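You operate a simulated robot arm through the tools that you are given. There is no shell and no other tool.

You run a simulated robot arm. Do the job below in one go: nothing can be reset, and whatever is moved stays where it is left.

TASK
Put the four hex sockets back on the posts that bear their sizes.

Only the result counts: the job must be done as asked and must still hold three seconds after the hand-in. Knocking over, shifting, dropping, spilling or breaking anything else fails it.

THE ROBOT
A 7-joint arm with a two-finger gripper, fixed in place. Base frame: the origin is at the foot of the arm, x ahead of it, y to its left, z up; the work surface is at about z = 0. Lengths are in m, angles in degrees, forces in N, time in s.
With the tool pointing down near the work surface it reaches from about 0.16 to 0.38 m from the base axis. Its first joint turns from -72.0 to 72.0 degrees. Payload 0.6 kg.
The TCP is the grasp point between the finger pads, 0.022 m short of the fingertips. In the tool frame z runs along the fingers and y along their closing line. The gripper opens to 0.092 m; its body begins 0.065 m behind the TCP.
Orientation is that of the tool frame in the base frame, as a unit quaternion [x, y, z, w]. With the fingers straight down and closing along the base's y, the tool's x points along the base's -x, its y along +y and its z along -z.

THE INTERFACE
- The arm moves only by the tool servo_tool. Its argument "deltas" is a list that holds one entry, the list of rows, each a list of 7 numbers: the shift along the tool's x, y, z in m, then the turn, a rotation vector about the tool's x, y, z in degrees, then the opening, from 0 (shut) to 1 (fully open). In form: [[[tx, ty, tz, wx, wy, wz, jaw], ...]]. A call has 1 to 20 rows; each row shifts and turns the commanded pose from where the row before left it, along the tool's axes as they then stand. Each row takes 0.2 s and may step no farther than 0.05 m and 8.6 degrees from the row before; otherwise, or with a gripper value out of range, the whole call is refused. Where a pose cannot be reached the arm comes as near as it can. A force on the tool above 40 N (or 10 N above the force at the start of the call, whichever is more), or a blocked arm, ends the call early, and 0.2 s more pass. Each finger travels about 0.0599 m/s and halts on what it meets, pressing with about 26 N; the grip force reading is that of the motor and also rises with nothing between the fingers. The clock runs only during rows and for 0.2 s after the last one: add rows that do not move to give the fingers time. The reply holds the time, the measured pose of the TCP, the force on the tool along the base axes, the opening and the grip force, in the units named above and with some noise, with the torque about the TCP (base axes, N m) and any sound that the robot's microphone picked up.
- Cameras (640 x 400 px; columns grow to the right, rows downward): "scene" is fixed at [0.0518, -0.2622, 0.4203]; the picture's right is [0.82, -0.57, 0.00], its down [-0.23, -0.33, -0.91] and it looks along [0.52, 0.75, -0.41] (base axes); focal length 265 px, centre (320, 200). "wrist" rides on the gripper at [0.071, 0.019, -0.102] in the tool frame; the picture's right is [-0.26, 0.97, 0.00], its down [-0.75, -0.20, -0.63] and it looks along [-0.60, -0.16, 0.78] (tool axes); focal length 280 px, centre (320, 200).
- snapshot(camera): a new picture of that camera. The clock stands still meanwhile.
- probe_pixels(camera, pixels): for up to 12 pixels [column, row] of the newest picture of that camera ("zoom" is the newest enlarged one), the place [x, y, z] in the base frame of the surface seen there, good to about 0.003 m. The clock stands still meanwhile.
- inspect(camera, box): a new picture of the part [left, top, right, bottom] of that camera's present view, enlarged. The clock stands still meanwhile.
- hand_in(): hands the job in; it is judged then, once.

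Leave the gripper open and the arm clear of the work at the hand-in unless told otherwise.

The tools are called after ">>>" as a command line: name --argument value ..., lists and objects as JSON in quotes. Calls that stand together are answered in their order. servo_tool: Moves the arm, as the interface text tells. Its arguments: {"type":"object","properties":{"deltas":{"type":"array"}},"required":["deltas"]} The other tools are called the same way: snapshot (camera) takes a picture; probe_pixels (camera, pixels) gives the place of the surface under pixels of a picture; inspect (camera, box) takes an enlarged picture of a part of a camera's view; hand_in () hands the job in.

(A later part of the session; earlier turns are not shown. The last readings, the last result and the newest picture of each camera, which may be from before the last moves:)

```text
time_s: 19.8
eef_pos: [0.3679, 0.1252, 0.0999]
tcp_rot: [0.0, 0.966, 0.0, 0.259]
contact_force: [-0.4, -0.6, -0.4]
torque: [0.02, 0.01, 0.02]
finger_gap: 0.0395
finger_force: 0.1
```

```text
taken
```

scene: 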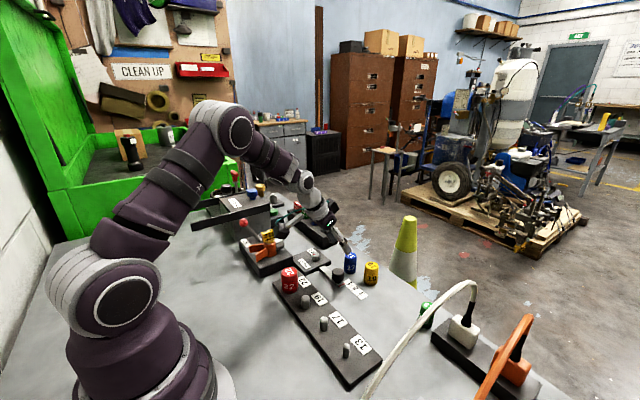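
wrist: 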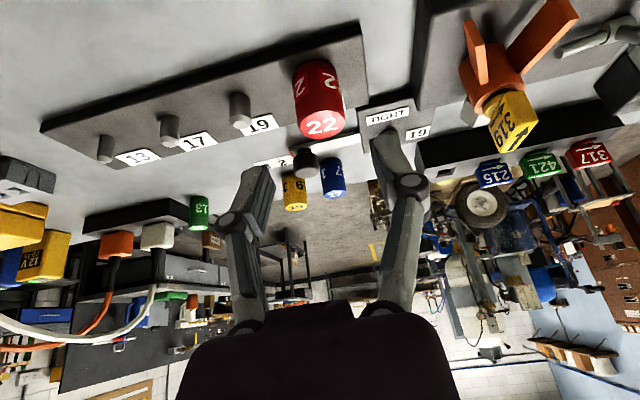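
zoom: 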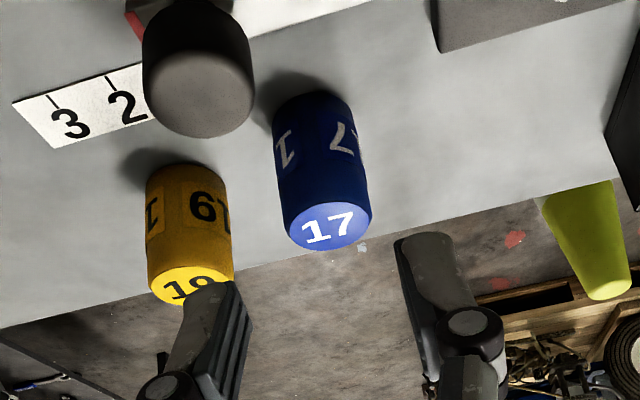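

I probe blue's top face and near side, yellow's top and the fingertips from this close view.

>>> probe_pixels --camera "zoom" --pixels '[[329, 227], [329, 210], [330, 245], [315, 130], [318, 160], [321, 185], [278, 150], [366, 180], [195, 285], [205, 240], [228, 284], [408, 240]]'

```text
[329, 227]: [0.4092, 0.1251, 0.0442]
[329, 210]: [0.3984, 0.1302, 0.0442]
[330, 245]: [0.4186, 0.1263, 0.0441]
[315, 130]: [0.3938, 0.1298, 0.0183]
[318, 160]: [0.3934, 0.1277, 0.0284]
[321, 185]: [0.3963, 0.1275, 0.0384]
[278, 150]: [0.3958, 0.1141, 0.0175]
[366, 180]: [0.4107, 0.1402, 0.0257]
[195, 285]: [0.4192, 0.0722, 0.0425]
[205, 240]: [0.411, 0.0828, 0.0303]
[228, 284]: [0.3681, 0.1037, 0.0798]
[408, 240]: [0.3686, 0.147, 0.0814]
```

Blue's axis is about (0.4085, 0.1267), width ~29 mm; clearances to yellow are ~5 mm at the finger. I descend along the tool axis to z≈0.028.

>>> servo_tool --deltas '[[[0.0002, 0.0013, 0.0166, 0, 0, 0, 0.43], [0.0002, 0, 0.022, 0, 0, 0, 0.43], [0.0002, 0, 0.022, 0, 0, 0, 0.43], [0.0002, 0, 0.022, 0, 0, 0, 0.43], [0, 0, 0, 0, 0, 0, 0.43]]]'

>>> snapshot --camera "wrist"

>>> inspect --camera "scene" --box '[290, 220, 410, 310]'

```text
time_s: 21.0
eef_pos: [0.4067, 0.128, 0.0274]
tcp_rot: [0.0, 0.966, 0.0, 0.258]
contact_force: [0.1, 0.7, -0.4]
torque: [0.02, 0.02, 0.04]
finger_gap: 0.0394
finger_force: 0.1
```

```text
taken
```

wrist: 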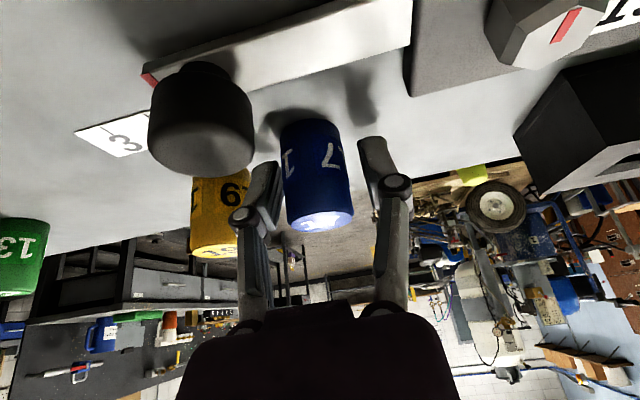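

```text
4.44 times, centred on (350, 265) of scene
```

zoom: 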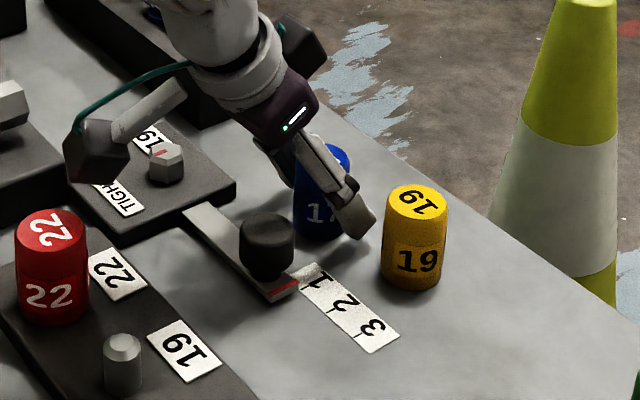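

Blue stands between the fingers with space both sides and yellow untouched. I close the jaw.

>>> servo_tool --deltas '[[[0, 0, 0, 0, 0, 0, 0.35], [0, 0, 0, 0, 0, 0, 0.25], [0, 0, 0, 0, 0, 0, 0.15], [0, 0, 0, 0, 0, 0, 0.15], [0, 0, 0, 0, 0, 0, 0.15]]]'

>>> inspect --camera "wrist" --box '[220, 70, 420, 270]'

```text
time_s: 22.2
eef_pos: [0.4061, 0.1288, 0.0281]
tcp_rot: [0.001, 0.965, 0.0, 0.261]
contact_force: [0.9, 0.0, 1.6]
torque: [0.07, 0.0, -0.01]
finger_gap: 0.0281
finger_force: 25.8
```

```text
2.00 times, centred on (320, 170) of wrist
```

zoom: 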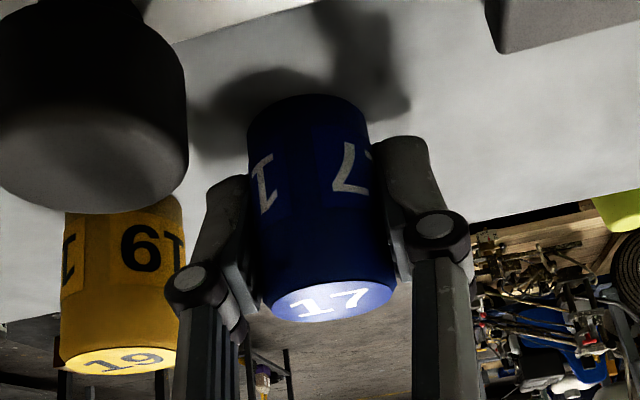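

Gripped: 28 mm gap, 25.8 N. I probe blue's near side to get its axis relative to the TCP.

>>> probe_pixels --camera "zoom" --pixels '[[310, 150], [314, 190], [318, 230], [321, 260], [308, 130], [325, 302], [312, 170], [316, 210], [120, 362], [125, 240]]'

>>> servo_tool --deltas '[[[0, 0, 0, 0, 0, 0, 0.15]]]'

```text
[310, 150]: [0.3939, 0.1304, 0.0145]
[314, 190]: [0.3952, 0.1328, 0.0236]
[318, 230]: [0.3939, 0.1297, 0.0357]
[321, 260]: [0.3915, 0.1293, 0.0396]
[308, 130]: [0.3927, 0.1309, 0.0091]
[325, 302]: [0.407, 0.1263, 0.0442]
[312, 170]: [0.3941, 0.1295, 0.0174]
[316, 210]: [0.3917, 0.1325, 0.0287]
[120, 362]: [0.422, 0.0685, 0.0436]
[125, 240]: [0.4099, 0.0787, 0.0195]
```

```text
time_s: 22.6
eef_pos: [0.4072, 0.1292, 0.0276]
tcp_rot: [0.0, 0.966, 0.0, 0.26]
contact_force: [0.8, 0.1, 0.8]
torque: [0.01, -0.06, 0.0]
finger_gap: 0.0279
finger_force: 26.6
```

Axis offset is under 1 mm. I lift 72 mm straight up and carry blue to above post 17 (0.252, 0.018).

>>> servo_tool --deltas '[[[-0.006, 0, -0.0104, 0, 0, 0, 0.15], [-0.01, 0, -0.0173, 0, 0, 0, 0.15], [-0.01, 0, -0.0173, 0, 0, 0, 0.15], [-0.01, 0, -0.0173, 0, 0, 0, 0.15], [0.0223, -0.0184, -0.0129, 0, 0, 0, 0.15], [0.0223, -0.0184, -0.0129, 0, 0, 0, 0.15], [0.0223, -0.0184, -0.0129, 0, 0, 0, 0.15], [0.0223, -0.0184, -0.0129, 0, 0, 0, 0.15], [0.0223, -0.0184, -0.0129, 0, 0, 0, 0.15], [0.0223, -0.0184, -0.0129, 0, 0, 0, 0.15], [0, 0, 0, 0, 0, 0, 0.15], [0, 0, 0, 0, 0, 0, 0.15]]]'

>>> snapshot --camera "scene"

>>> inspect --camera "wrist" --box '[220, 20, 420, 245]'

```text
time_s: 25.2
eef_pos: [0.2532, 0.0159, 0.0988]
tcp_rot: [0.0, 0.966, 0.0, 0.258]
contact_force: [-1.0, 0.1, -1.1]
torque: [-0.03, 0.0, 0.0]
finger_gap: 0.028
finger_force: 25.7
```

```text
taken
```

scene: 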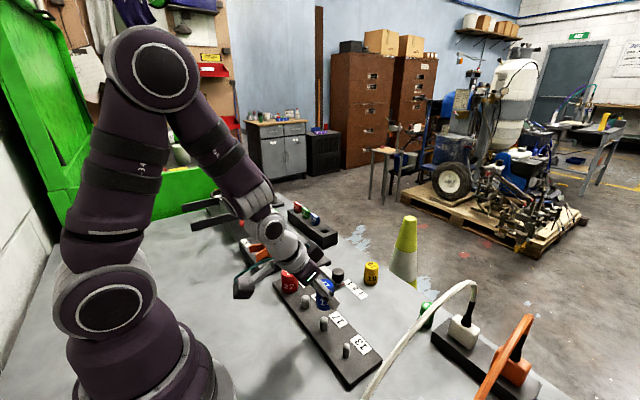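

```text
1.78 times, centred on (320, 132) of wrist
```

zoom: 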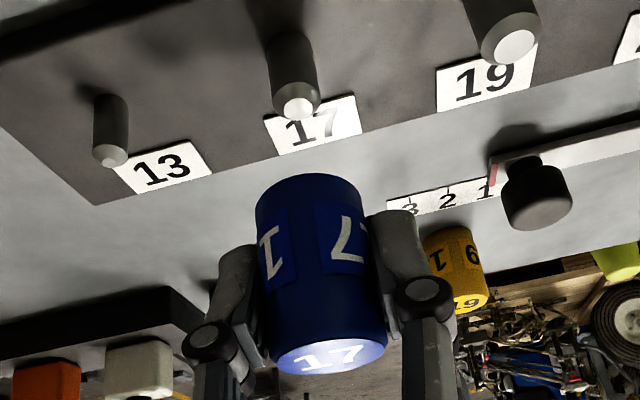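

The picture geometry matches the aligned view for red (post top at zoom (299,107) versus (299,108)), so blue is already over post 17. I lower 28 mm to just above the post top and compare.

>>> servo_tool --deltas '[[[0.007, 0, 0.0121, 0, 0, 0, 0.15], [0.007, 0, 0.0121, 0, 0, 0, 0.15], [0, 0, 0, 0, 0, 0, 0.15], [0, 0, 0, 0, 0, 0, 0.15]]]'

>>> inspect --camera "scene" --box '[270, 255, 390, 345]'

>>> inspect --camera "wrist" --box '[220, 20, 420, 245]'

```text
time_s: 26.2
eef_pos: [0.2529, 0.0151, 0.0713]
tcp_rot: [0.0, 0.966, 0.0, 0.258]
contact_force: [0.5, -1.3, -1.2]
torque: [-0.01, -0.05, 0.02]
finger_gap: 0.0281
finger_force: 26.0
```

```text
4.44 times, centred on (330, 300) of scene
```

zoom: 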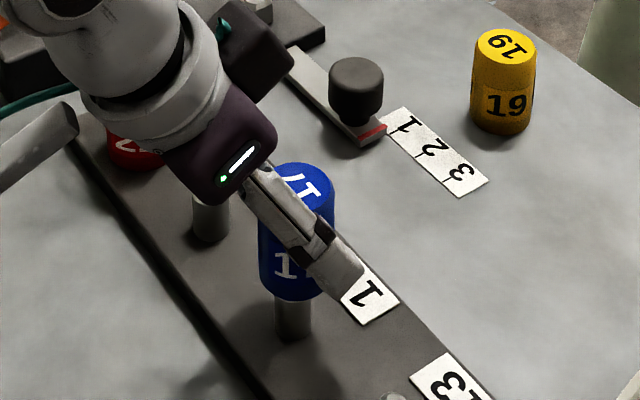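

```text
1.78 times, centred on (320, 132) of wrist
```

zoom: 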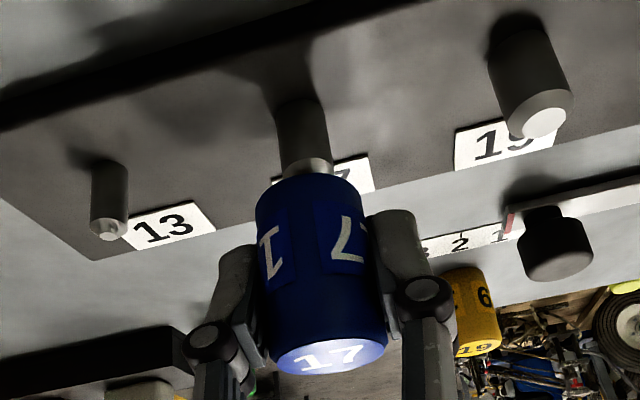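

The wrist view shows the socket and post axes lined up within ~0.5 mm; the scene view hints at ~1 mm. I probe post and socket edges to decide.

>>> probe_pixels --camera "zoom" --pixels '[[303, 115], [303, 130], [304, 145], [284, 130], [324, 130], [309, 195], [311, 210], [315, 230], [262, 205], [358, 205], [108, 228], [543, 122]]'

>>> servo_tool --deltas '[[[0, 0, 0, 0, 0, 0, 0.15]]]'

```text
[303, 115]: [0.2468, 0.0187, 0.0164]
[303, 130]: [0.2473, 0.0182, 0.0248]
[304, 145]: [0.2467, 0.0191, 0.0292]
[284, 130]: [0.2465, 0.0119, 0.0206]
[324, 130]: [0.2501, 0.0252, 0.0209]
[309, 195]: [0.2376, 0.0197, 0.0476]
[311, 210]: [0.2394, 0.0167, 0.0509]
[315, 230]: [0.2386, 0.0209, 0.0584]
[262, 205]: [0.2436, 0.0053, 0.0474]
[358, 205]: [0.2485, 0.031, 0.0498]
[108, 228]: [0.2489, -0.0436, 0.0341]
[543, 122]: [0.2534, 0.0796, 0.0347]
```

```text
time_s: 26.6
eef_pos: [0.2526, 0.0167, 0.0705]
tcp_rot: [0.0, 0.966, -0.001, 0.258]
contact_force: [-0.2, 0.4, -0.3]
torque: [0.02, -0.02, 0.0]
finger_gap: 0.0281
finger_force: 25.7
```

Offsets are within about 1 mm. I shift +0.5 mm in y and lower 11 mm gently, watching the force.

>>> servo_tool --deltas '[[[0, 0.0005, 0, 0, 0, 0, 0.15], [0.0015, 0, 0.0026, 0, 0, 0, 0.15], [0.0015, 0, 0.0026, 0, 0, 0, 0.15], [0.0015, 0, 0.0026, 0, 0, 0, 0.15], [0.001, 0, 0.0017, 0, 0, 0, 0.15], [0, 0, 0, 0, 0, 0, 0.15]]]'

>>> inspect --camera "wrist" --box '[220, 20, 420, 245]'

```text
time_s: 28.0
eef_pos: [0.2543, 0.0166, 0.0618]
tcp_rot: [0.0, 0.966, 0.0, 0.258]
contact_force: [-0.1, -0.1, -0.4]
torque: [-0.01, 0.0, -0.02]
finger_gap: 0.0279
finger_force: 26.3
```

```text
1.78 times, centred on (320, 132) of wrist
```

zoom: 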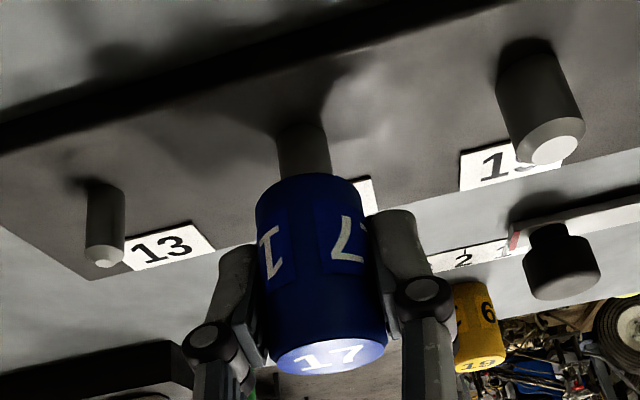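

No contact with the bottom now about level with the post's top, so I continue 15 mm down in 3 mm steps.

>>> servo_tool --deltas '[[[0.0015, 0, 0.0026, 0, 0, 0, 0.15], [0.0015, 0, 0.0026, 0, 0, 0, 0.15], [0.0015, 0, 0.0026, 0, 0, 0, 0.15], [0.0015, 0, 0.0026, 0, 0, 0, 0.15], [0.0015, 0, 0.0026, 0, 0, 0, 0.15], [0, 0, 0, 0, 0, 0, 0.15]]]'

>>> inspect --camera "scene" --box '[270, 255, 390, 345]'

>>> inspect --camera "wrist" --box '[220, 20, 420, 245]'

```text
time_s: 29.4
eef_pos: [0.253, 0.0165, 0.0454]
tcp_rot: [0.0, 0.966, 0.0, 0.259]
contact_force: [-1.0, 0.5, -0.4]
torque: [0.02, 0.0, 0.0]
finger_gap: 0.028
finger_force: 25.7
```

```text
4.44 times, centred on (330, 300) of scene
```

zoom: 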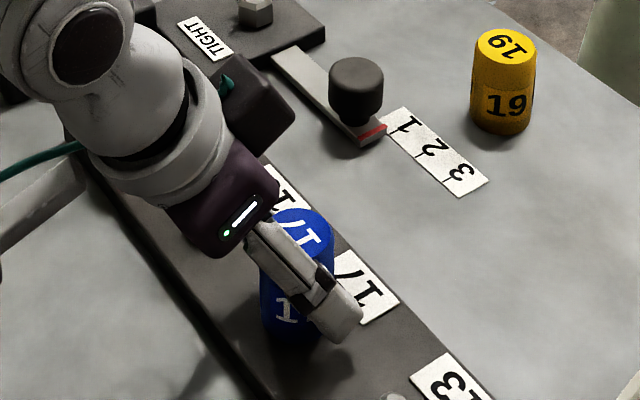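

```text
1.78 times, centred on (320, 132) of wrist
```

zoom: 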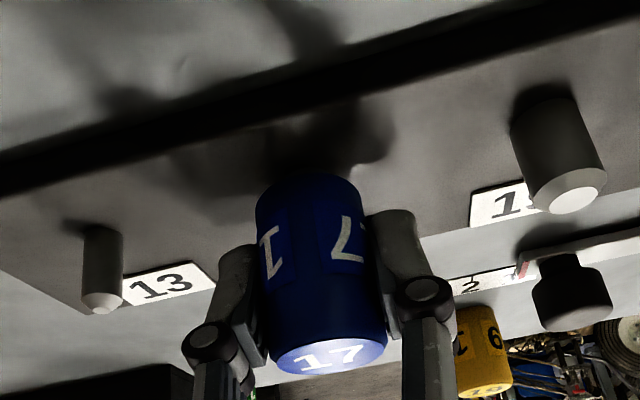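

It slides on freely. I lower the last few millimetres in ~1.2 mm steps until the rail is felt.

>>> servo_tool --deltas '[[[0.0006, 0, 0.00104, 0, 0, 0, 0.15], [0.0006, 0, 0.00104, 0, 0, 0, 0.15], [0.0006, 0, 0.00104, 0, 0, 0, 0.15], [0.0006, 0, 0.00104, 0, 0, 0, 0.15], [0, 0, 0, 0, 0, 0, 0.15]]]'

```text
time_s: 30.6
eef_pos: [0.253, 0.0161, 0.0422]
tcp_rot: [0.001, 0.966, -0.001, 0.258]
contact_force: [0.3, -0.8, -1.2]
torque: [0.02, 0.0, 0.03]
finger_gap: 0.0281
finger_force: 25.6
```

>>> servo_tool --deltas '[[[0.0005, 0, 0.00087, 0, 0, 0, 0.15], [0.0005, 0, 0.00087, 0, 0, 0, 0.15], [0, 0, 0, 0, 0, 0, 0.15]]]'

```text
time_s: 31.4
eef_pos: [0.253, 0.0176, 0.0385]
tcp_rot: [0.0, 0.966, 0.001, 0.26]
contact_force: [-3.1, 2.3, 21.0]
torque: [0.03, 0.03, 0.01]
finger_gap: 0.0278
finger_force: 26.5
```

Fz is 21 N at TCP z≈0.039: blue is on the rail. I ease off a hair, open the jaw to 0.5 and look.

>>> servo_tool --deltas '[[[-0.0004, 0, -0.0007, 0, 0, 0, 0.35], [0, 0, 0, 0, 0, 0, 0.45], [0, 0, 0, 0, 0, 0, 0.5], [0, 0, 0, 0, 0, 0, 0.5]]]'

>>> snapshot --camera "wrist"

```text
time_s: 32.4
eef_pos: [0.2527, 0.0172, 0.0407]
tcp_rot: [0.0, 0.966, 0.0, 0.259]
contact_force: [1.2, -0.5, 0.3]
torque: [0.0, 0.0, -0.01]
finger_gap: 0.0458
finger_force: 0.0
```

```text
taken
```

wrist: 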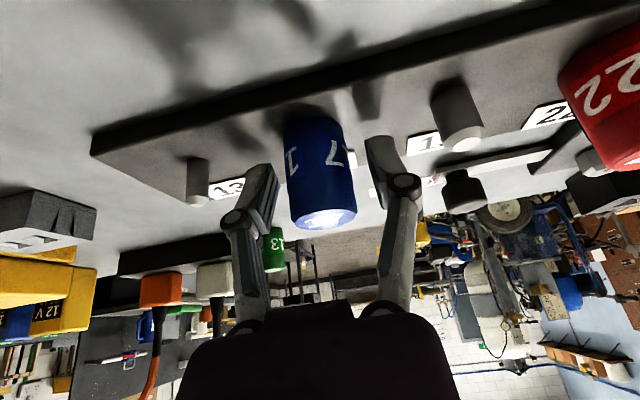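

Blue stays on post 17. To stay away from the inner reach limit I raise straight up 80 mm (the pads slide parallel to the socket's sides), then view the scene.

>>> servo_tool --deltas '[[[-0.007, 0, -0.0121, 0, 0, 0, 0.5], [-0.011, 0, -0.0191, 0, 0, 0, 0.5], [-0.011, 0, -0.0191, 0, 0, 0, 0.5], [-0.011, 0, -0.0191, 0, 0, 0, 0.5], [0, 0, 0, 0, 0, 0, 0.5]]]'

>>> snapshot --camera "scene"

>>> snapshot --camera "wrist"

```text
time_s: 33.6
eef_pos: [0.253, 0.0146, 0.1207]
tcp_rot: [0.0, 0.966, -0.001, 0.259]
contact_force: [-0.5, 0.7, 0.0]
torque: [0.03, -0.01, 0.0]
finger_gap: 0.0461
finger_force: 0.0
```

```text
taken
```

scene: 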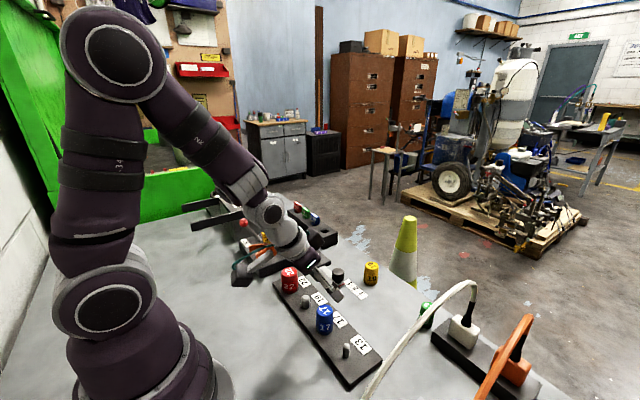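

```text
taken
```

wrist: 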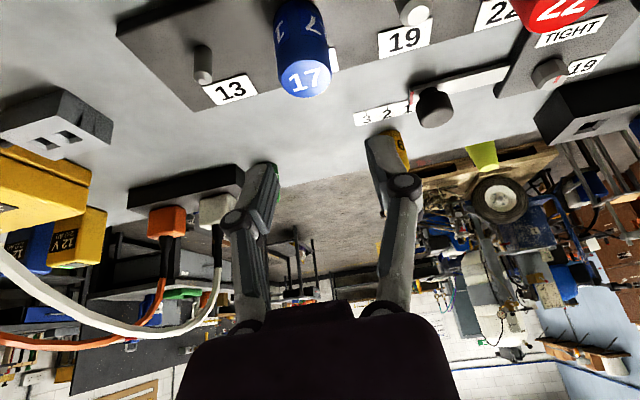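

Blue is seated on 17 beside red on 22. Next is yellow (19) at about (0.4215, 0.0725); I go to its pre-grasp with the jaw at 0.55.

>>> servo_tool --deltas '[[[-0.0249, 0.0142, 0.0211, 0, 0, 0, 0.55], [-0.0249, 0.0142, 0.0211, 0, 0, 0, 0.55], [-0.0249, 0.0142, 0.0211, 0, 0, 0, 0.55], [-0.0249, 0.0142, 0.0211, 0, 0, 0, 0.55], [0, 0, 0, 0, 0, 0, 0.55], [0, 0, 0, 0, 0, 0, 0.55]]]'

>>> inspect --camera "wrist" --box '[200, 20, 440, 220]'

```text
time_s: 35.0
eef_pos: [0.3805, 0.0741, 0.0974]
tcp_rot: [0.001, 0.966, 0.0, 0.259]
contact_force: [0.0, -0.1, -0.6]
torque: [-0.02, -0.03, 0.0]
finger_gap: 0.0505
finger_force: 0.0
```

```text
2.00 times, centred on (320, 120) of wrist
```

zoom: 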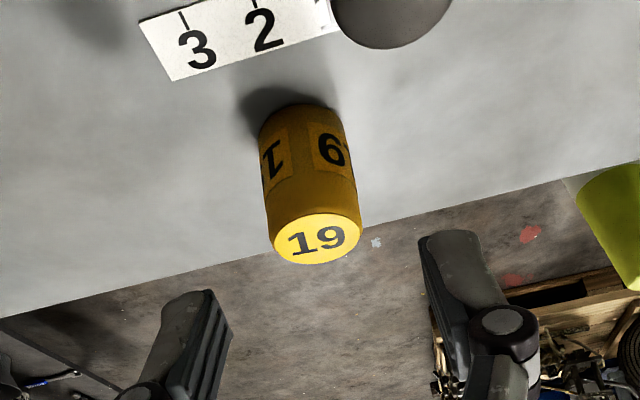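

I probe yellow's top face and near side.

>>> probe_pixels --camera "zoom" --pixels '[[317, 239], [317, 222], [318, 257], [302, 130], [305, 160], [308, 190], [264, 150], [350, 180], [280, 239], [353, 235]]'

```text
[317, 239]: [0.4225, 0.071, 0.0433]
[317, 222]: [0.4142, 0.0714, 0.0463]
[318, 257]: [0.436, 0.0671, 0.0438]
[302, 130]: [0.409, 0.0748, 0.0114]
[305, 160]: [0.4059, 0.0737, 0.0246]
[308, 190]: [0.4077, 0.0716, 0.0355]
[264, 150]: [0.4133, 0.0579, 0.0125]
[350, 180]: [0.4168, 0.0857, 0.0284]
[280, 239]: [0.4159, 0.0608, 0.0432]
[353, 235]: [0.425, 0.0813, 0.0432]
```

Yellow's axis is about (0.4225, 0.0715), ~2.3 mm toward -y of the TCP. I descend along the tool axis with that correction.

>>> servo_tool --deltas '[[[-0.0005, -0.0023, 0.0181, 0, 0, 0, 0.55], [-0.0004, 0, 0.021, 0, 0, 0, 0.55], [-0.0004, 0, 0.021, 0, 0, 0, 0.55], [-0.0004, 0, 0.021, 0, 0, 0, 0.5], [0, 0, 0, 0, 0, 0, 0.5]]]'

>>> snapshot --camera "wrist"

>>> inspect --camera "scene" --box '[310, 220, 430, 310]'

```text
time_s: 36.2
eef_pos: [0.4216, 0.0725, 0.0274]
tcp_rot: [0.0, 0.966, -0.001, 0.259]
contact_force: [-0.5, 0.5, 0.2]
torque: [-0.05, -0.02, 0.02]
finger_gap: 0.0462
finger_force: 0.1
```

```text
taken
```

wrist: 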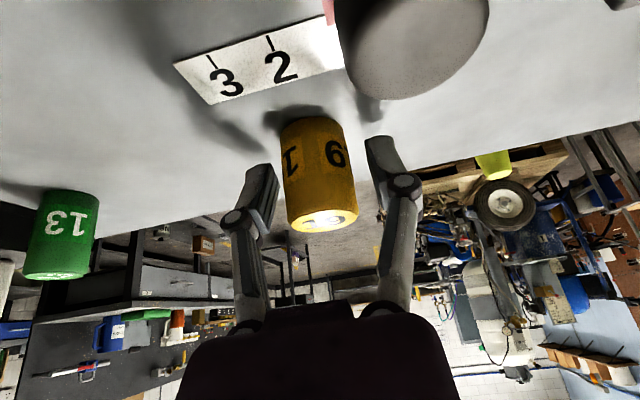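

```text
4.44 times, centred on (370, 265) of scene
```

zoom: 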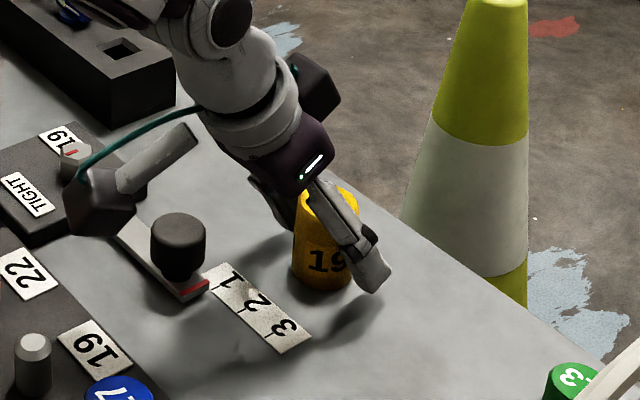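

Yellow is centred between the fingers. I close.

>>> servo_tool --deltas '[[[0, 0, 0, 0, 0, 0, 0.4], [0, 0, 0, 0, 0, 0, 0.3], [0, 0, 0, 0, 0, 0, 0.2], [0, 0, 0, 0, 0, 0, 0.15], [0, 0, 0, 0, 0, 0, 0.15]]]'

>>> inspect --camera "wrist" --box '[220, 70, 420, 270]'

>>> probe_pixels --camera "zoom" --pixels '[[310, 150], [314, 190], [318, 230], [321, 260], [308, 130], [325, 302], [312, 170], [316, 210]]'

```text
time_s: 37.4
eef_pos: [0.4216, 0.0714, 0.0275]
tcp_rot: [0.0, 0.966, 0.0, 0.259]
contact_force: [-0.6, -0.7, -0.4]
torque: [0.01, -0.01, 0.03]
finger_gap: 0.03
finger_force: 25.7
```

```text
2.00 times, centred on (320, 170) of wrist
```

zoom: 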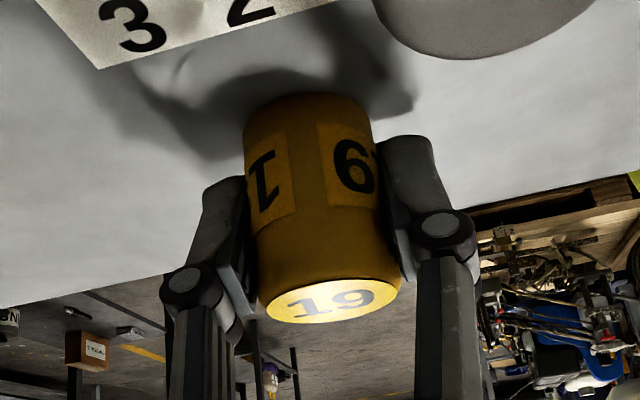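

```text
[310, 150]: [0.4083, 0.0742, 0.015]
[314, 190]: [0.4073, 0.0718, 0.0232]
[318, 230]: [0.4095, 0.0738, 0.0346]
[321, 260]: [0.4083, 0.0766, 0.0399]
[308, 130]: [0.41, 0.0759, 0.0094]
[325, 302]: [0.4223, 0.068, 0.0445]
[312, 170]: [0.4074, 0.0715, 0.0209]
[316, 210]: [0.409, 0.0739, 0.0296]
```

Gripped: 30 mm, axis about +1 mm in x from the TCP. I lift 72 mm and carry yellow to above post 19 (TCP target 0.2515, 0.081).

>>> servo_tool --deltas '[[[-0.006, 0, -0.0104, 0, 0, 0, 0.15], [-0.01, 0, -0.0173, 0, 0, 0, 0.15], [-0.01, 0, -0.0173, 0, 0, 0, 0.15], [-0.01, 0, -0.0173, 0, 0, 0, 0.15], [0.0295, 0.0018, -0.017, 0, 0, 0, 0.15], [0.0295, 0.0018, -0.017, 0, 0, 0, 0.15], [0.0295, 0.0018, -0.017, 0, 0, 0, 0.15], [0.0295, 0.0019, -0.017, 0, 0, 0, 0.15], [0.0295, 0.0019, -0.017, 0, 0, 0, 0.15], [0, 0, 0, 0, 0, 0, 0.15], [0, 0, 0, 0, 0, 0, 0.15]]]'

>>> snapshot --camera "scene"

>>> inspect --camera "wrist" --box '[220, 20, 420, 245]'

```text
time_s: 39.8
eef_pos: [0.252, 0.0809, 0.0985]
tcp_rot: [0.0, 0.965, 0.0, 0.261]
contact_force: [-0.5, -0.5, -1.1]
torque: [0.04, -0.02, -0.03]
finger_gap: 0.0299
finger_force: 26.2
```

```text
taken
```

scene: 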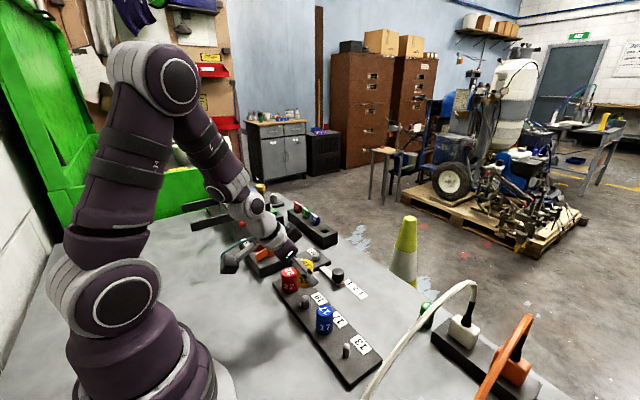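

```text
1.78 times, centred on (320, 132) of wrist
```

zoom: 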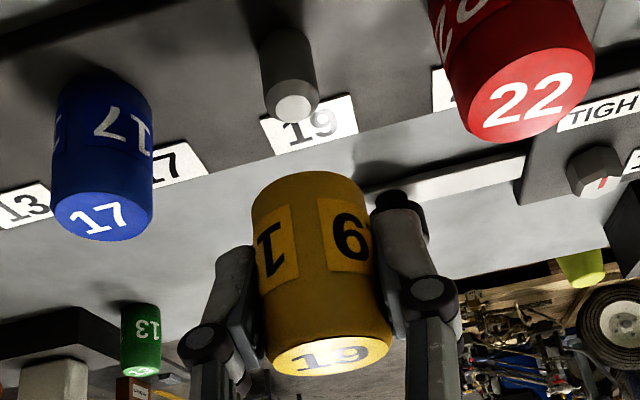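

Post 19's top is at zoom (295,108) versus the aligned (299,108), so I shift -1 mm in y, lower 28 mm and compare axes.

>>> servo_tool --deltas '[[[0, -0.001, 0, 0, 0, 0, 0.15], [0.007, 0, 0.0121, 0, 0, 0, 0.15], [0.007, 0, 0.0121, 0, 0, 0, 0.15], [0, 0, 0, 0, 0, 0, 0.15], [0, 0, 0, 0, 0, 0, 0.15]]]'

>>> inspect --camera "scene" --box '[250, 240, 370, 330]'

>>> inspect --camera "wrist" --box '[220, 20, 420, 245]'

>>> probe_pixels --camera "zoom" --pixels '[[300, 115], [300, 130], [300, 145], [277, 130], [324, 130], [308, 195], [311, 210], [315, 230], [258, 200], [364, 200]]'

```text
time_s: 41.0
eef_pos: [0.2531, 0.0789, 0.0711]
tcp_rot: [0.001, 0.966, 0.0, 0.259]
contact_force: [-0.6, 0.4, -0.9]
torque: [0.01, -0.02, 0.03]
finger_gap: 0.0299
finger_force: 25.3
```

```text
4.44 times, centred on (310, 285) of scene
```

zoom: 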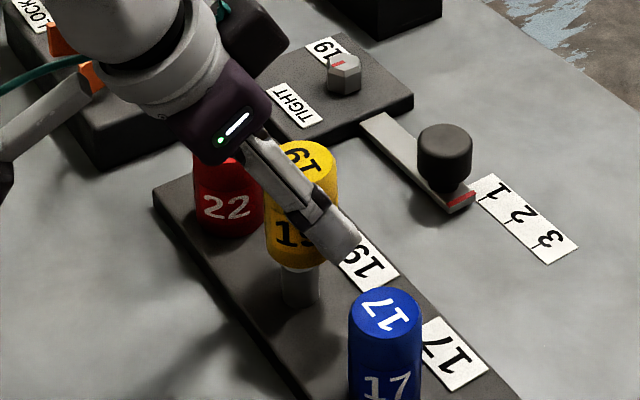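

```text
1.78 times, centred on (320, 132) of wrist
```

zoom: 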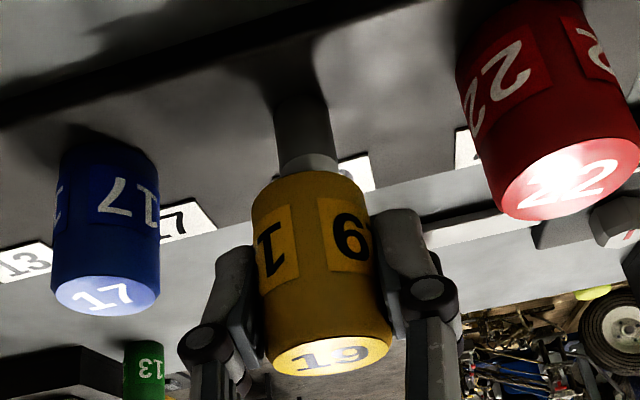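

```text
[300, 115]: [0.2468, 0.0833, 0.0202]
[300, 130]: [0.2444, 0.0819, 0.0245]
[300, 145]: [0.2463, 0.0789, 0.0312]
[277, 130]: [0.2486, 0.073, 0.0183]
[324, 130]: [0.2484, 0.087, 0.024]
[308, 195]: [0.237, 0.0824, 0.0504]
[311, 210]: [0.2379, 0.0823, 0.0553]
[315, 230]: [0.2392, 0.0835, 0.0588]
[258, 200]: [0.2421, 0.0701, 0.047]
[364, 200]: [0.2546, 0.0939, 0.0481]
```

Axes coincide within ~0.5 mm. I lower 11 mm gently and watch the force.

>>> servo_tool --deltas '[[[0.0015, 0, 0.0026, 0, 0, 0, 0.15], [0.0015, 0, 0.0026, 0, 0, 0, 0.15], [0.0015, 0, 0.0026, 0, 0, 0, 0.15], [0.001, 0, 0.0017, 0, 0, 0, 0.15], [0, 0, 0, 0, 0, 0, 0.15]]]'

>>> inspect --camera "scene" --box '[250, 240, 370, 330]'

>>> inspect --camera "wrist" --box '[220, 20, 420, 245]'

```text
time_s: 42.2
eef_pos: [0.2524, 0.0785, 0.06]
tcp_rot: [0.0, 0.966, -0.001, 0.259]
contact_force: [-1.4, -0.9, -0.5]
torque: [0.01, 0.03, 0.02]
finger_gap: 0.0301
finger_force: 26.3
```

```text
4.44 times, centred on (310, 285) of scene
```

zoom: 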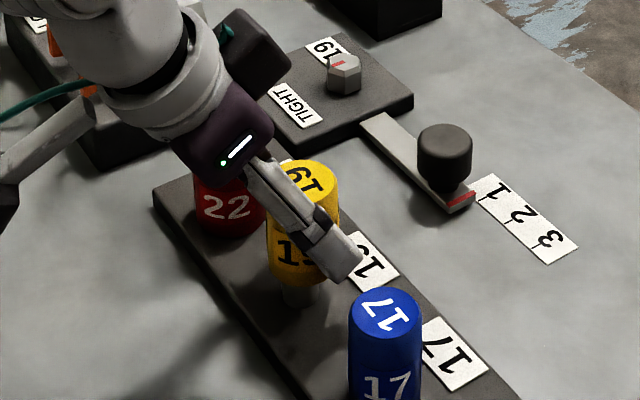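

```text
1.78 times, centred on (320, 132) of wrist
```

zoom: 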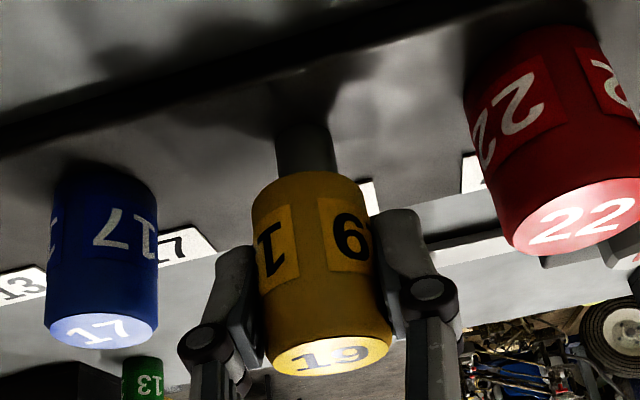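

Engaged with no contact force. I lower 15 mm more.

>>> servo_tool --deltas '[[[0.0015, 0, 0.0026, 0, 0, 0, 0.15], [0.0015, 0, 0.0026, 0, 0, 0, 0.15], [0.0015, 0, 0.0026, 0, 0, 0, 0.15], [0.0015, 0, 0.0026, 0, 0, 0, 0.15], [0.0015, 0, 0.0026, 0, 0, 0, 0.15], [0, 0, 0, 0, 0, 0, 0.15]]]'

>>> inspect --camera "wrist" --box '[220, 20, 420, 245]'

```text
time_s: 43.6
eef_pos: [0.2538, 0.0804, 0.0465]
tcp_rot: [-0.001, 0.966, 0.001, 0.258]
contact_force: [-5.8, 5.3, -0.2]
torque: [0.1, 0.18, -0.01]
finger_gap: 0.0302
finger_force: 26.2
```

```text
1.78 times, centred on (320, 132) of wrist
```

zoom: 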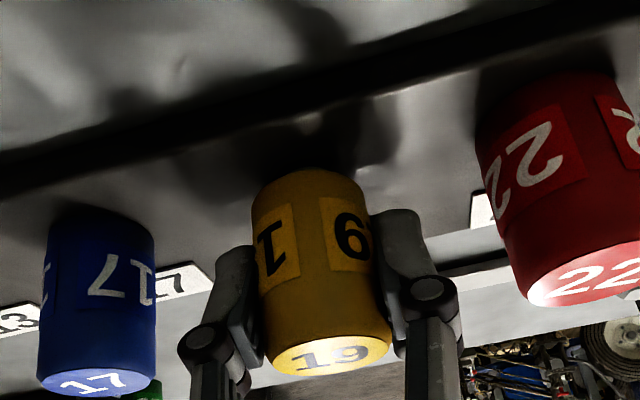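

A small side force appeared (-5.8 in x, +5.3 in y), meaning the bore leans on the post. I shift -0.8 mm in x and +0.8 mm in y, then lower 4 mm.

>>> servo_tool --deltas '[[[0.0007, 0.0008, -0.0004, 0, 0, 0, 0.15], [0, 0, 0, 0, 0, 0, 0.15], [0.0006, 0, 0.00104, 0, 0, 0, 0.15], [0.0006, 0, 0.00104, 0, 0, 0, 0.15], [0.0006, 0, 0.00104, 0, 0, 0, 0.15], [0, 0, 0, 0, 0, 0, 0.15]]]'

```text
time_s: 45.0
eef_pos: [0.2529, 0.0805, 0.0423]
tcp_rot: [0.0, 0.966, 0.0, 0.259]
contact_force: [-0.7, 1.1, -1.8]
torque: [-0.01, -0.01, -0.02]
finger_gap: 0.0297
finger_force: 26.2
```

Side forces have gone. I keep lowering in 1 mm steps until the rail is felt.

>>> servo_tool --deltas '[[[0.0005, 0, 0.00087, 0, 0, 0, 0.15], [0.0005, 0, 0.00087, 0, 0, 0, 0.15], [0.0005, 0, 0.00087, 0, 0, 0, 0.15], [0, 0, 0, 0, 0, 0, 0.15]]]'

```text
time_s: 46.0
eef_pos: [0.2525, 0.0808, 0.0401]
tcp_rot: [0.0, 0.965, -0.001, 0.261]
contact_force: [1.0, -2.6, 21.9]
torque: [0.03, -0.04, 0.07]
finger_gap: 0.03
finger_force: 26.0
```

Fz 21.9 N: yellow is on the rail. I ease off, open to 0.48 (fingers then stay clear of red and blue) and look.

>>> servo_tool --deltas '[[[-0.0004, 0, -0.0007, 0, 0, 0, 0.35], [0, 0, 0, 0, 0, 0, 0.42], [0, 0, 0, 0, 0, 0, 0.45], [0, 0, 0, 0, 0, 0, 0.45]]]'

>>> snapshot --camera "wrist"

```text
time_s: 47.0
eef_pos: [0.2526, 0.0805, 0.0393]
tcp_rot: [0.0, 0.966, 0.0, 0.259]
contact_force: [-0.7, -0.3, 0.2]
torque: [0.02, -0.01, 0.02]
finger_gap: 0.0411
finger_force: 0.0
```

```text
taken
```

wrist: 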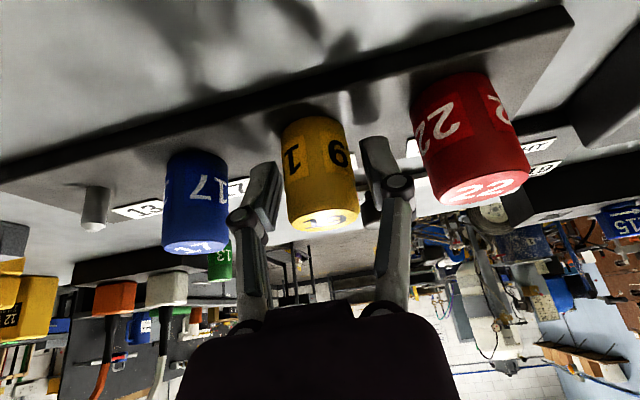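

Released cleanly with space on all sides. I raise straight up 80 mm and look again.

>>> servo_tool --deltas '[[[-0.007, 0, -0.0121, 0, 0, 0, 0.45], [-0.011, 0, -0.0191, 0, 0, 0, 0.45], [-0.011, 0, -0.0191, 0, 0, 0, 0.45], [-0.011, 0, -0.0191, 0, 0, 0, 0.45], [0, 0, 0, 0, 0, 0, 0.45]]]'

>>> snapshot --camera "scene"

>>> inspect --camera "scene" --box '[380, 250, 540, 370]'

```text
time_s: 48.2
eef_pos: [0.2527, 0.0792, 0.1191]
tcp_rot: [-0.001, 0.966, 0.001, 0.259]
contact_force: [0.1, -0.1, 0.5]
torque: [-0.03, 0.01, -0.02]
finger_gap: 0.0416
finger_force: 0.0
```

```text
taken
```

scene: 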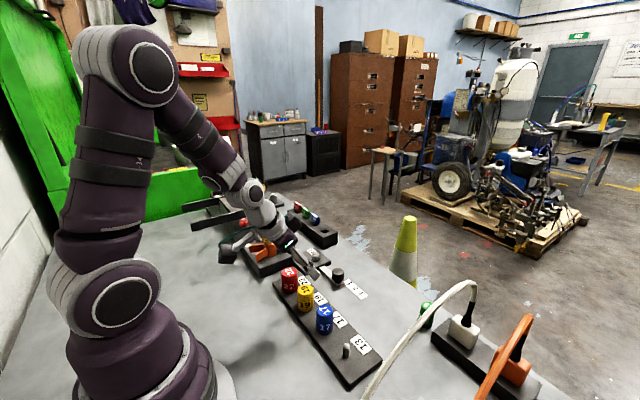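

```text
3.33 times, centred on (460, 310) of scene
```

zoom: 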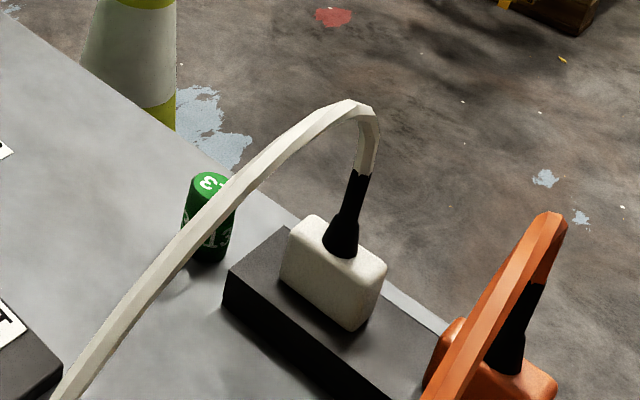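

Three sockets are home. Green (13) sits by the block and the white cable, so I map the cable, plug and block edges before approaching.

>>> probe_pixels --camera "zoom" --pixels '[[70, 382], [110, 330], [150, 280], [190, 237], [230, 195], [270, 155], [310, 122], [345, 106], [370, 130], [365, 160], [345, 225], [290, 235]]'

>>> snapshot --camera "wrist"

```text
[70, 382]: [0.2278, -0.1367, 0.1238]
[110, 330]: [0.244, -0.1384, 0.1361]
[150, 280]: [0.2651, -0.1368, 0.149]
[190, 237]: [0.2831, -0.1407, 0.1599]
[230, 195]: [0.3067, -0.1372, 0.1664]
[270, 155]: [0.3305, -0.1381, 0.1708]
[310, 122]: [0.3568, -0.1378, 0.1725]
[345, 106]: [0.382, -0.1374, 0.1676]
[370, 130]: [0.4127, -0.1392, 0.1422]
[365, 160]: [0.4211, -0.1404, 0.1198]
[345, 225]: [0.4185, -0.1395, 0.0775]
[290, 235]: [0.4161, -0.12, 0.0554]
```

```text
taken
```

wrist: 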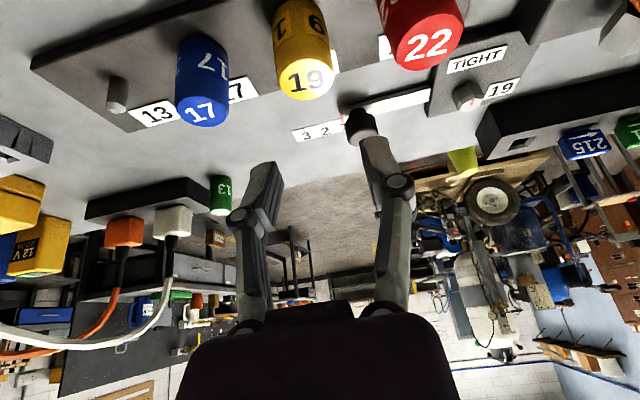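

The white cable lies in the plane y≈-0.138, arching up to z≈0.17; the plug's near face is about y = -0.12. I need the wrist's extent toward -y, so I probe the wrist and palm surfaces.

>>> inspect --camera "scene" --box '[190, 150, 350, 270]'

```text
3.33 times, centred on (270, 210) of scene
```

zoom: 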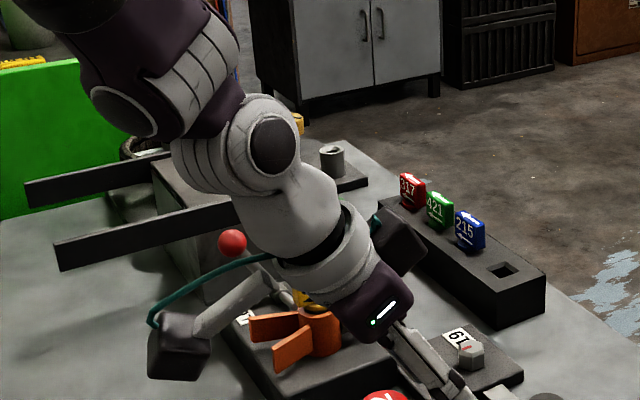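

>>> probe_pixels --camera "zoom" --pixels '[[275, 145], [240, 150], [290, 205], [315, 275], [345, 265], [360, 320], [385, 325], [395, 250], [415, 250], [125, 110], [205, 60], [340, 300]]'

```text
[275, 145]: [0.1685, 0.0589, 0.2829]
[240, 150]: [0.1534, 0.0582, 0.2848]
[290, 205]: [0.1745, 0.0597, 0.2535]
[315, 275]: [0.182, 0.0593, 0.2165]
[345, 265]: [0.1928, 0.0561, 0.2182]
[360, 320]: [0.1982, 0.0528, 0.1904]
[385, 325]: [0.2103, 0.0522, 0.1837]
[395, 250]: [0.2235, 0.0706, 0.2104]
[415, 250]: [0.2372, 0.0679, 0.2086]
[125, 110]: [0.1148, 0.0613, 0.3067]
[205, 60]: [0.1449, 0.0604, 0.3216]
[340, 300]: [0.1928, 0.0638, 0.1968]
```

The wrist reaches only ~27 mm toward -y from the TCP, so it stays ~30 mm from the cable. I move high to (0.385, -0.0755, 0.13) above green with the jaw narrowing to 0.4.

>>> servo_tool --deltas '[[[-0.02, -0.0257, 0.0094, 0, 0, 0, 0.4], [-0.02, -0.0257, 0.0094, 0, 0, 0, 0.4], [-0.02, -0.0257, 0.0094, 0, 0, 0, 0.4], [-0.02, -0.0257, 0.0094, 0, 0, 0, 0.4], [-0.02, -0.0257, 0.0094, 0, 0, 0, 0.4], [-0.02, -0.0257, 0.0094, 0, 0, 0, 0.4], [0, 0, 0, 0, 0, 0, 0.4], [0, 0, 0, 0, 0, 0, 0.4]]]'

>>> snapshot --camera "scene"

>>> inspect --camera "wrist" --box '[200, 0, 440, 200]'

```text
time_s: 50.0
eef_pos: [0.3836, -0.074, 0.1321]
tcp_rot: [0.0, 0.966, 0.0, 0.259]
contact_force: [-0.4, 0.1, 1.0]
torque: [0.02, 0.01, 0.01]
finger_gap: 0.0369
finger_force: 0.1
```

```text
taken
```

scene: 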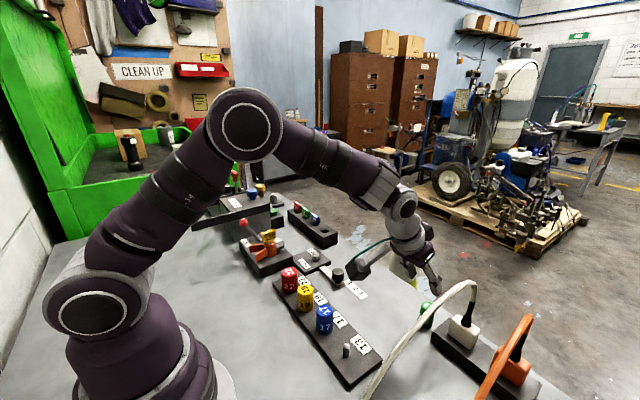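

```text
2.00 times, centred on (320, 100) of wrist
```

zoom: 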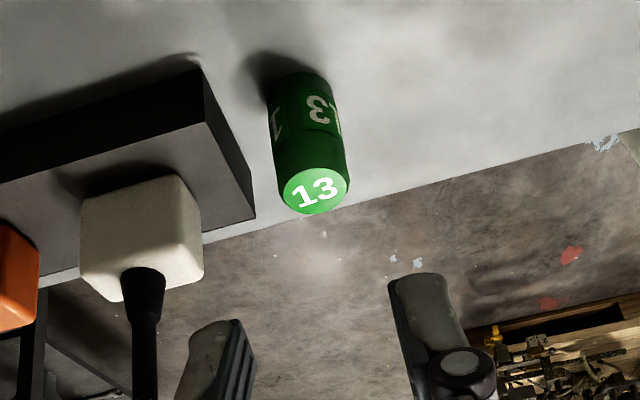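

I probe green's top and side, the block's edge and corner, and the plug.

>>> probe_pixels --camera "zoom" --pixels '[[314, 191], [313, 175], [316, 206], [303, 100], [306, 130], [309, 155], [284, 193], [345, 187], [198, 130], [225, 180], [240, 205], [195, 200]]'

>>> probe_pixels --camera "zoom" --pixels '[[204, 85], [212, 110], [240, 175], [202, 118], [250, 205], [264, 120], [270, 150], [262, 100], [275, 175], [180, 190], [190, 260], [225, 330]]'

```text
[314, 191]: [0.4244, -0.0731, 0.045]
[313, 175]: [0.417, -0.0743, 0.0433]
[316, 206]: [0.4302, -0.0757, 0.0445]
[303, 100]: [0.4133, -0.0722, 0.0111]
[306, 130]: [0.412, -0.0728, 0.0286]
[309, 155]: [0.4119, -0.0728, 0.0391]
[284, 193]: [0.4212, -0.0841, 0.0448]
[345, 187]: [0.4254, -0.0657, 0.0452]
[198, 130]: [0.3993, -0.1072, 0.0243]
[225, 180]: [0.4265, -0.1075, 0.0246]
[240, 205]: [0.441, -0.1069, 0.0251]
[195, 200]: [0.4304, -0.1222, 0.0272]
```

```text
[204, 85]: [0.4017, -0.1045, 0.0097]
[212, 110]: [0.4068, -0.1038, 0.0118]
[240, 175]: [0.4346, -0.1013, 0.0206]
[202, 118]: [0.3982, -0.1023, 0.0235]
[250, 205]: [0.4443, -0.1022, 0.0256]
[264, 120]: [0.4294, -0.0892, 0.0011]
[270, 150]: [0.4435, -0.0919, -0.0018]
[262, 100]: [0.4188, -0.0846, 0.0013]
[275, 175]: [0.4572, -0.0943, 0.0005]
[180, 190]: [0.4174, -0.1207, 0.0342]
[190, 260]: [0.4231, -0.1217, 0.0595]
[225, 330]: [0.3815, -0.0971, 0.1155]
```

Block top is z≈0.025 with its face at y≈-0.1025; green's axis is about (0.424, -0.0745), ~24 mm wide. The gap to the block is too thin for a finger, so I will grip green's upper part with the fingertips kept above the block (TCP z≈0.0525). I descend most of the way first.

>>> servo_tool --deltas '[[[0.0012, 0, 0.0223, 0, 0, 0, 0.4], [0.0012, 0, 0.0223, 0, 0, 0, 0.4], [0.0012, 0, 0.0223, 0, 0, 0, 0.4], [0, 0, 0, 0, 0, 0, 0.4], [0, 0, 0, 0, 0, 0, 0.4]]]'

>>> snapshot --camera "wrist"

>>> inspect --camera "scene" --box '[370, 240, 490, 340]'

```text
time_s: 51.2
eef_pos: [0.4144, -0.074, 0.0722]
tcp_rot: [0.0, 0.966, 0.0, 0.259]
contact_force: [0.5, -0.3, -0.5]
torque: [-0.02, 0.02, -0.01]
finger_gap: 0.0369
finger_force: 0.0
```

```text
taken
```

wrist: 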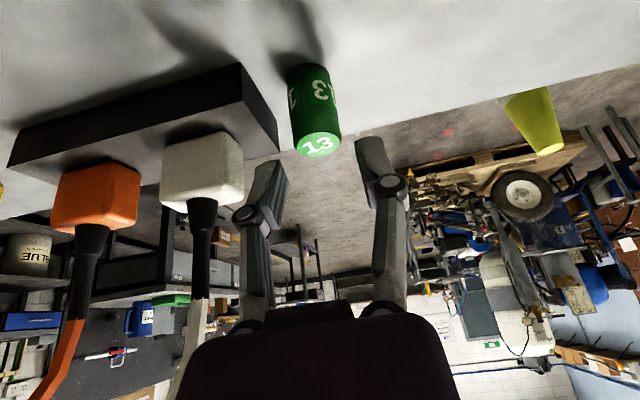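

```text
4.00 times, centred on (430, 290) of scene
```

zoom: 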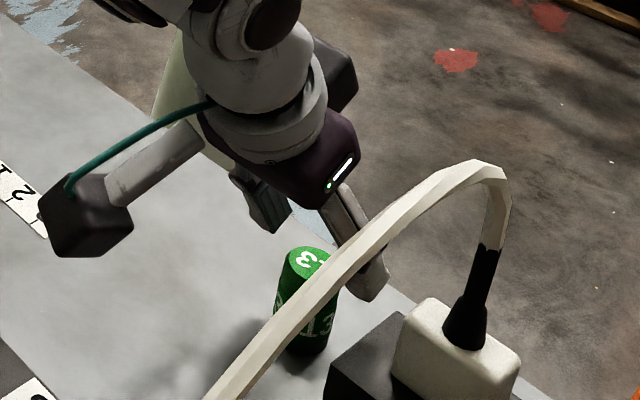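

Green's top (319,146) is centred between the fingertips. I go down the last 20 mm.

>>> servo_tool --deltas '[[[0.0008, -0.0003, 0.011, 0, 0, 0, 0.4], [0.0008, 0, 0.0109, 0, 0, 0, 0.4], [0, 0, 0, 0, 0, 0, 0.4], [0, 0, 0, 0, 0, 0, 0.4]]]'

>>> snapshot --camera "wrist"

>>> inspect --camera "scene" --box '[370, 240, 490, 340]'

```text
time_s: 52.2
eef_pos: [0.4237, -0.074, 0.0515]
tcp_rot: [-0.001, 0.966, 0.0, 0.259]
contact_force: [0.2, -0.7, -0.3]
torque: [0.0, -0.02, 0.0]
finger_gap: 0.0369
finger_force: 0.1
```

```text
taken
```

wrist: 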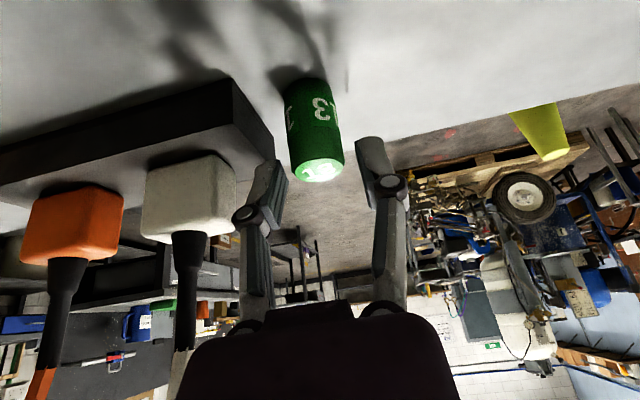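

```text
4.00 times, centred on (430, 290) of scene
```

zoom: 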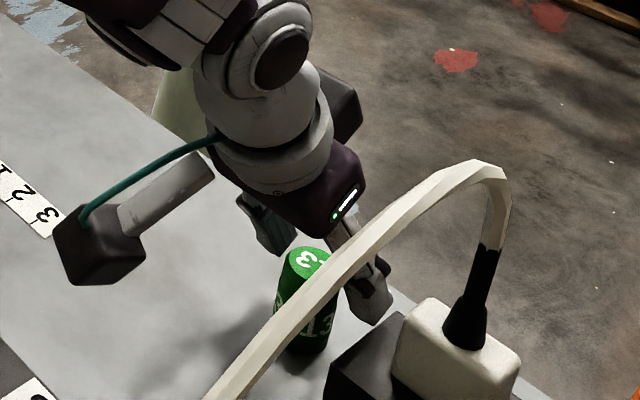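

The fingers straddle green's upper part, above the block. I close the jaw.

>>> servo_tool --deltas '[[[0, 0, 0, 0, 0, 0, 0.33], [0, 0, 0, 0, 0, 0, 0.25], [0, 0, 0, 0, 0, 0, 0.18], [0, 0, 0, 0, 0, 0, 0.12], [0, 0, 0, 0, 0, 0, 0.12]]]'

>>> inspect --camera "wrist" --box '[220, 50, 420, 250]'

```text
time_s: 53.4
eef_pos: [0.4236, -0.0747, 0.0523]
tcp_rot: [0.0, 0.966, 0.0, 0.26]
contact_force: [0.3, -0.8, 1.9]
torque: [-0.06, -0.01, 0.02]
finger_gap: 0.0237
finger_force: 26.2
```

```text
2.00 times, centred on (320, 150) of wrist
```

zoom: 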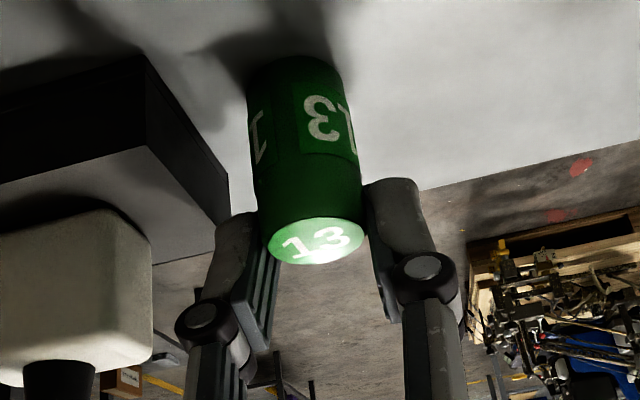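

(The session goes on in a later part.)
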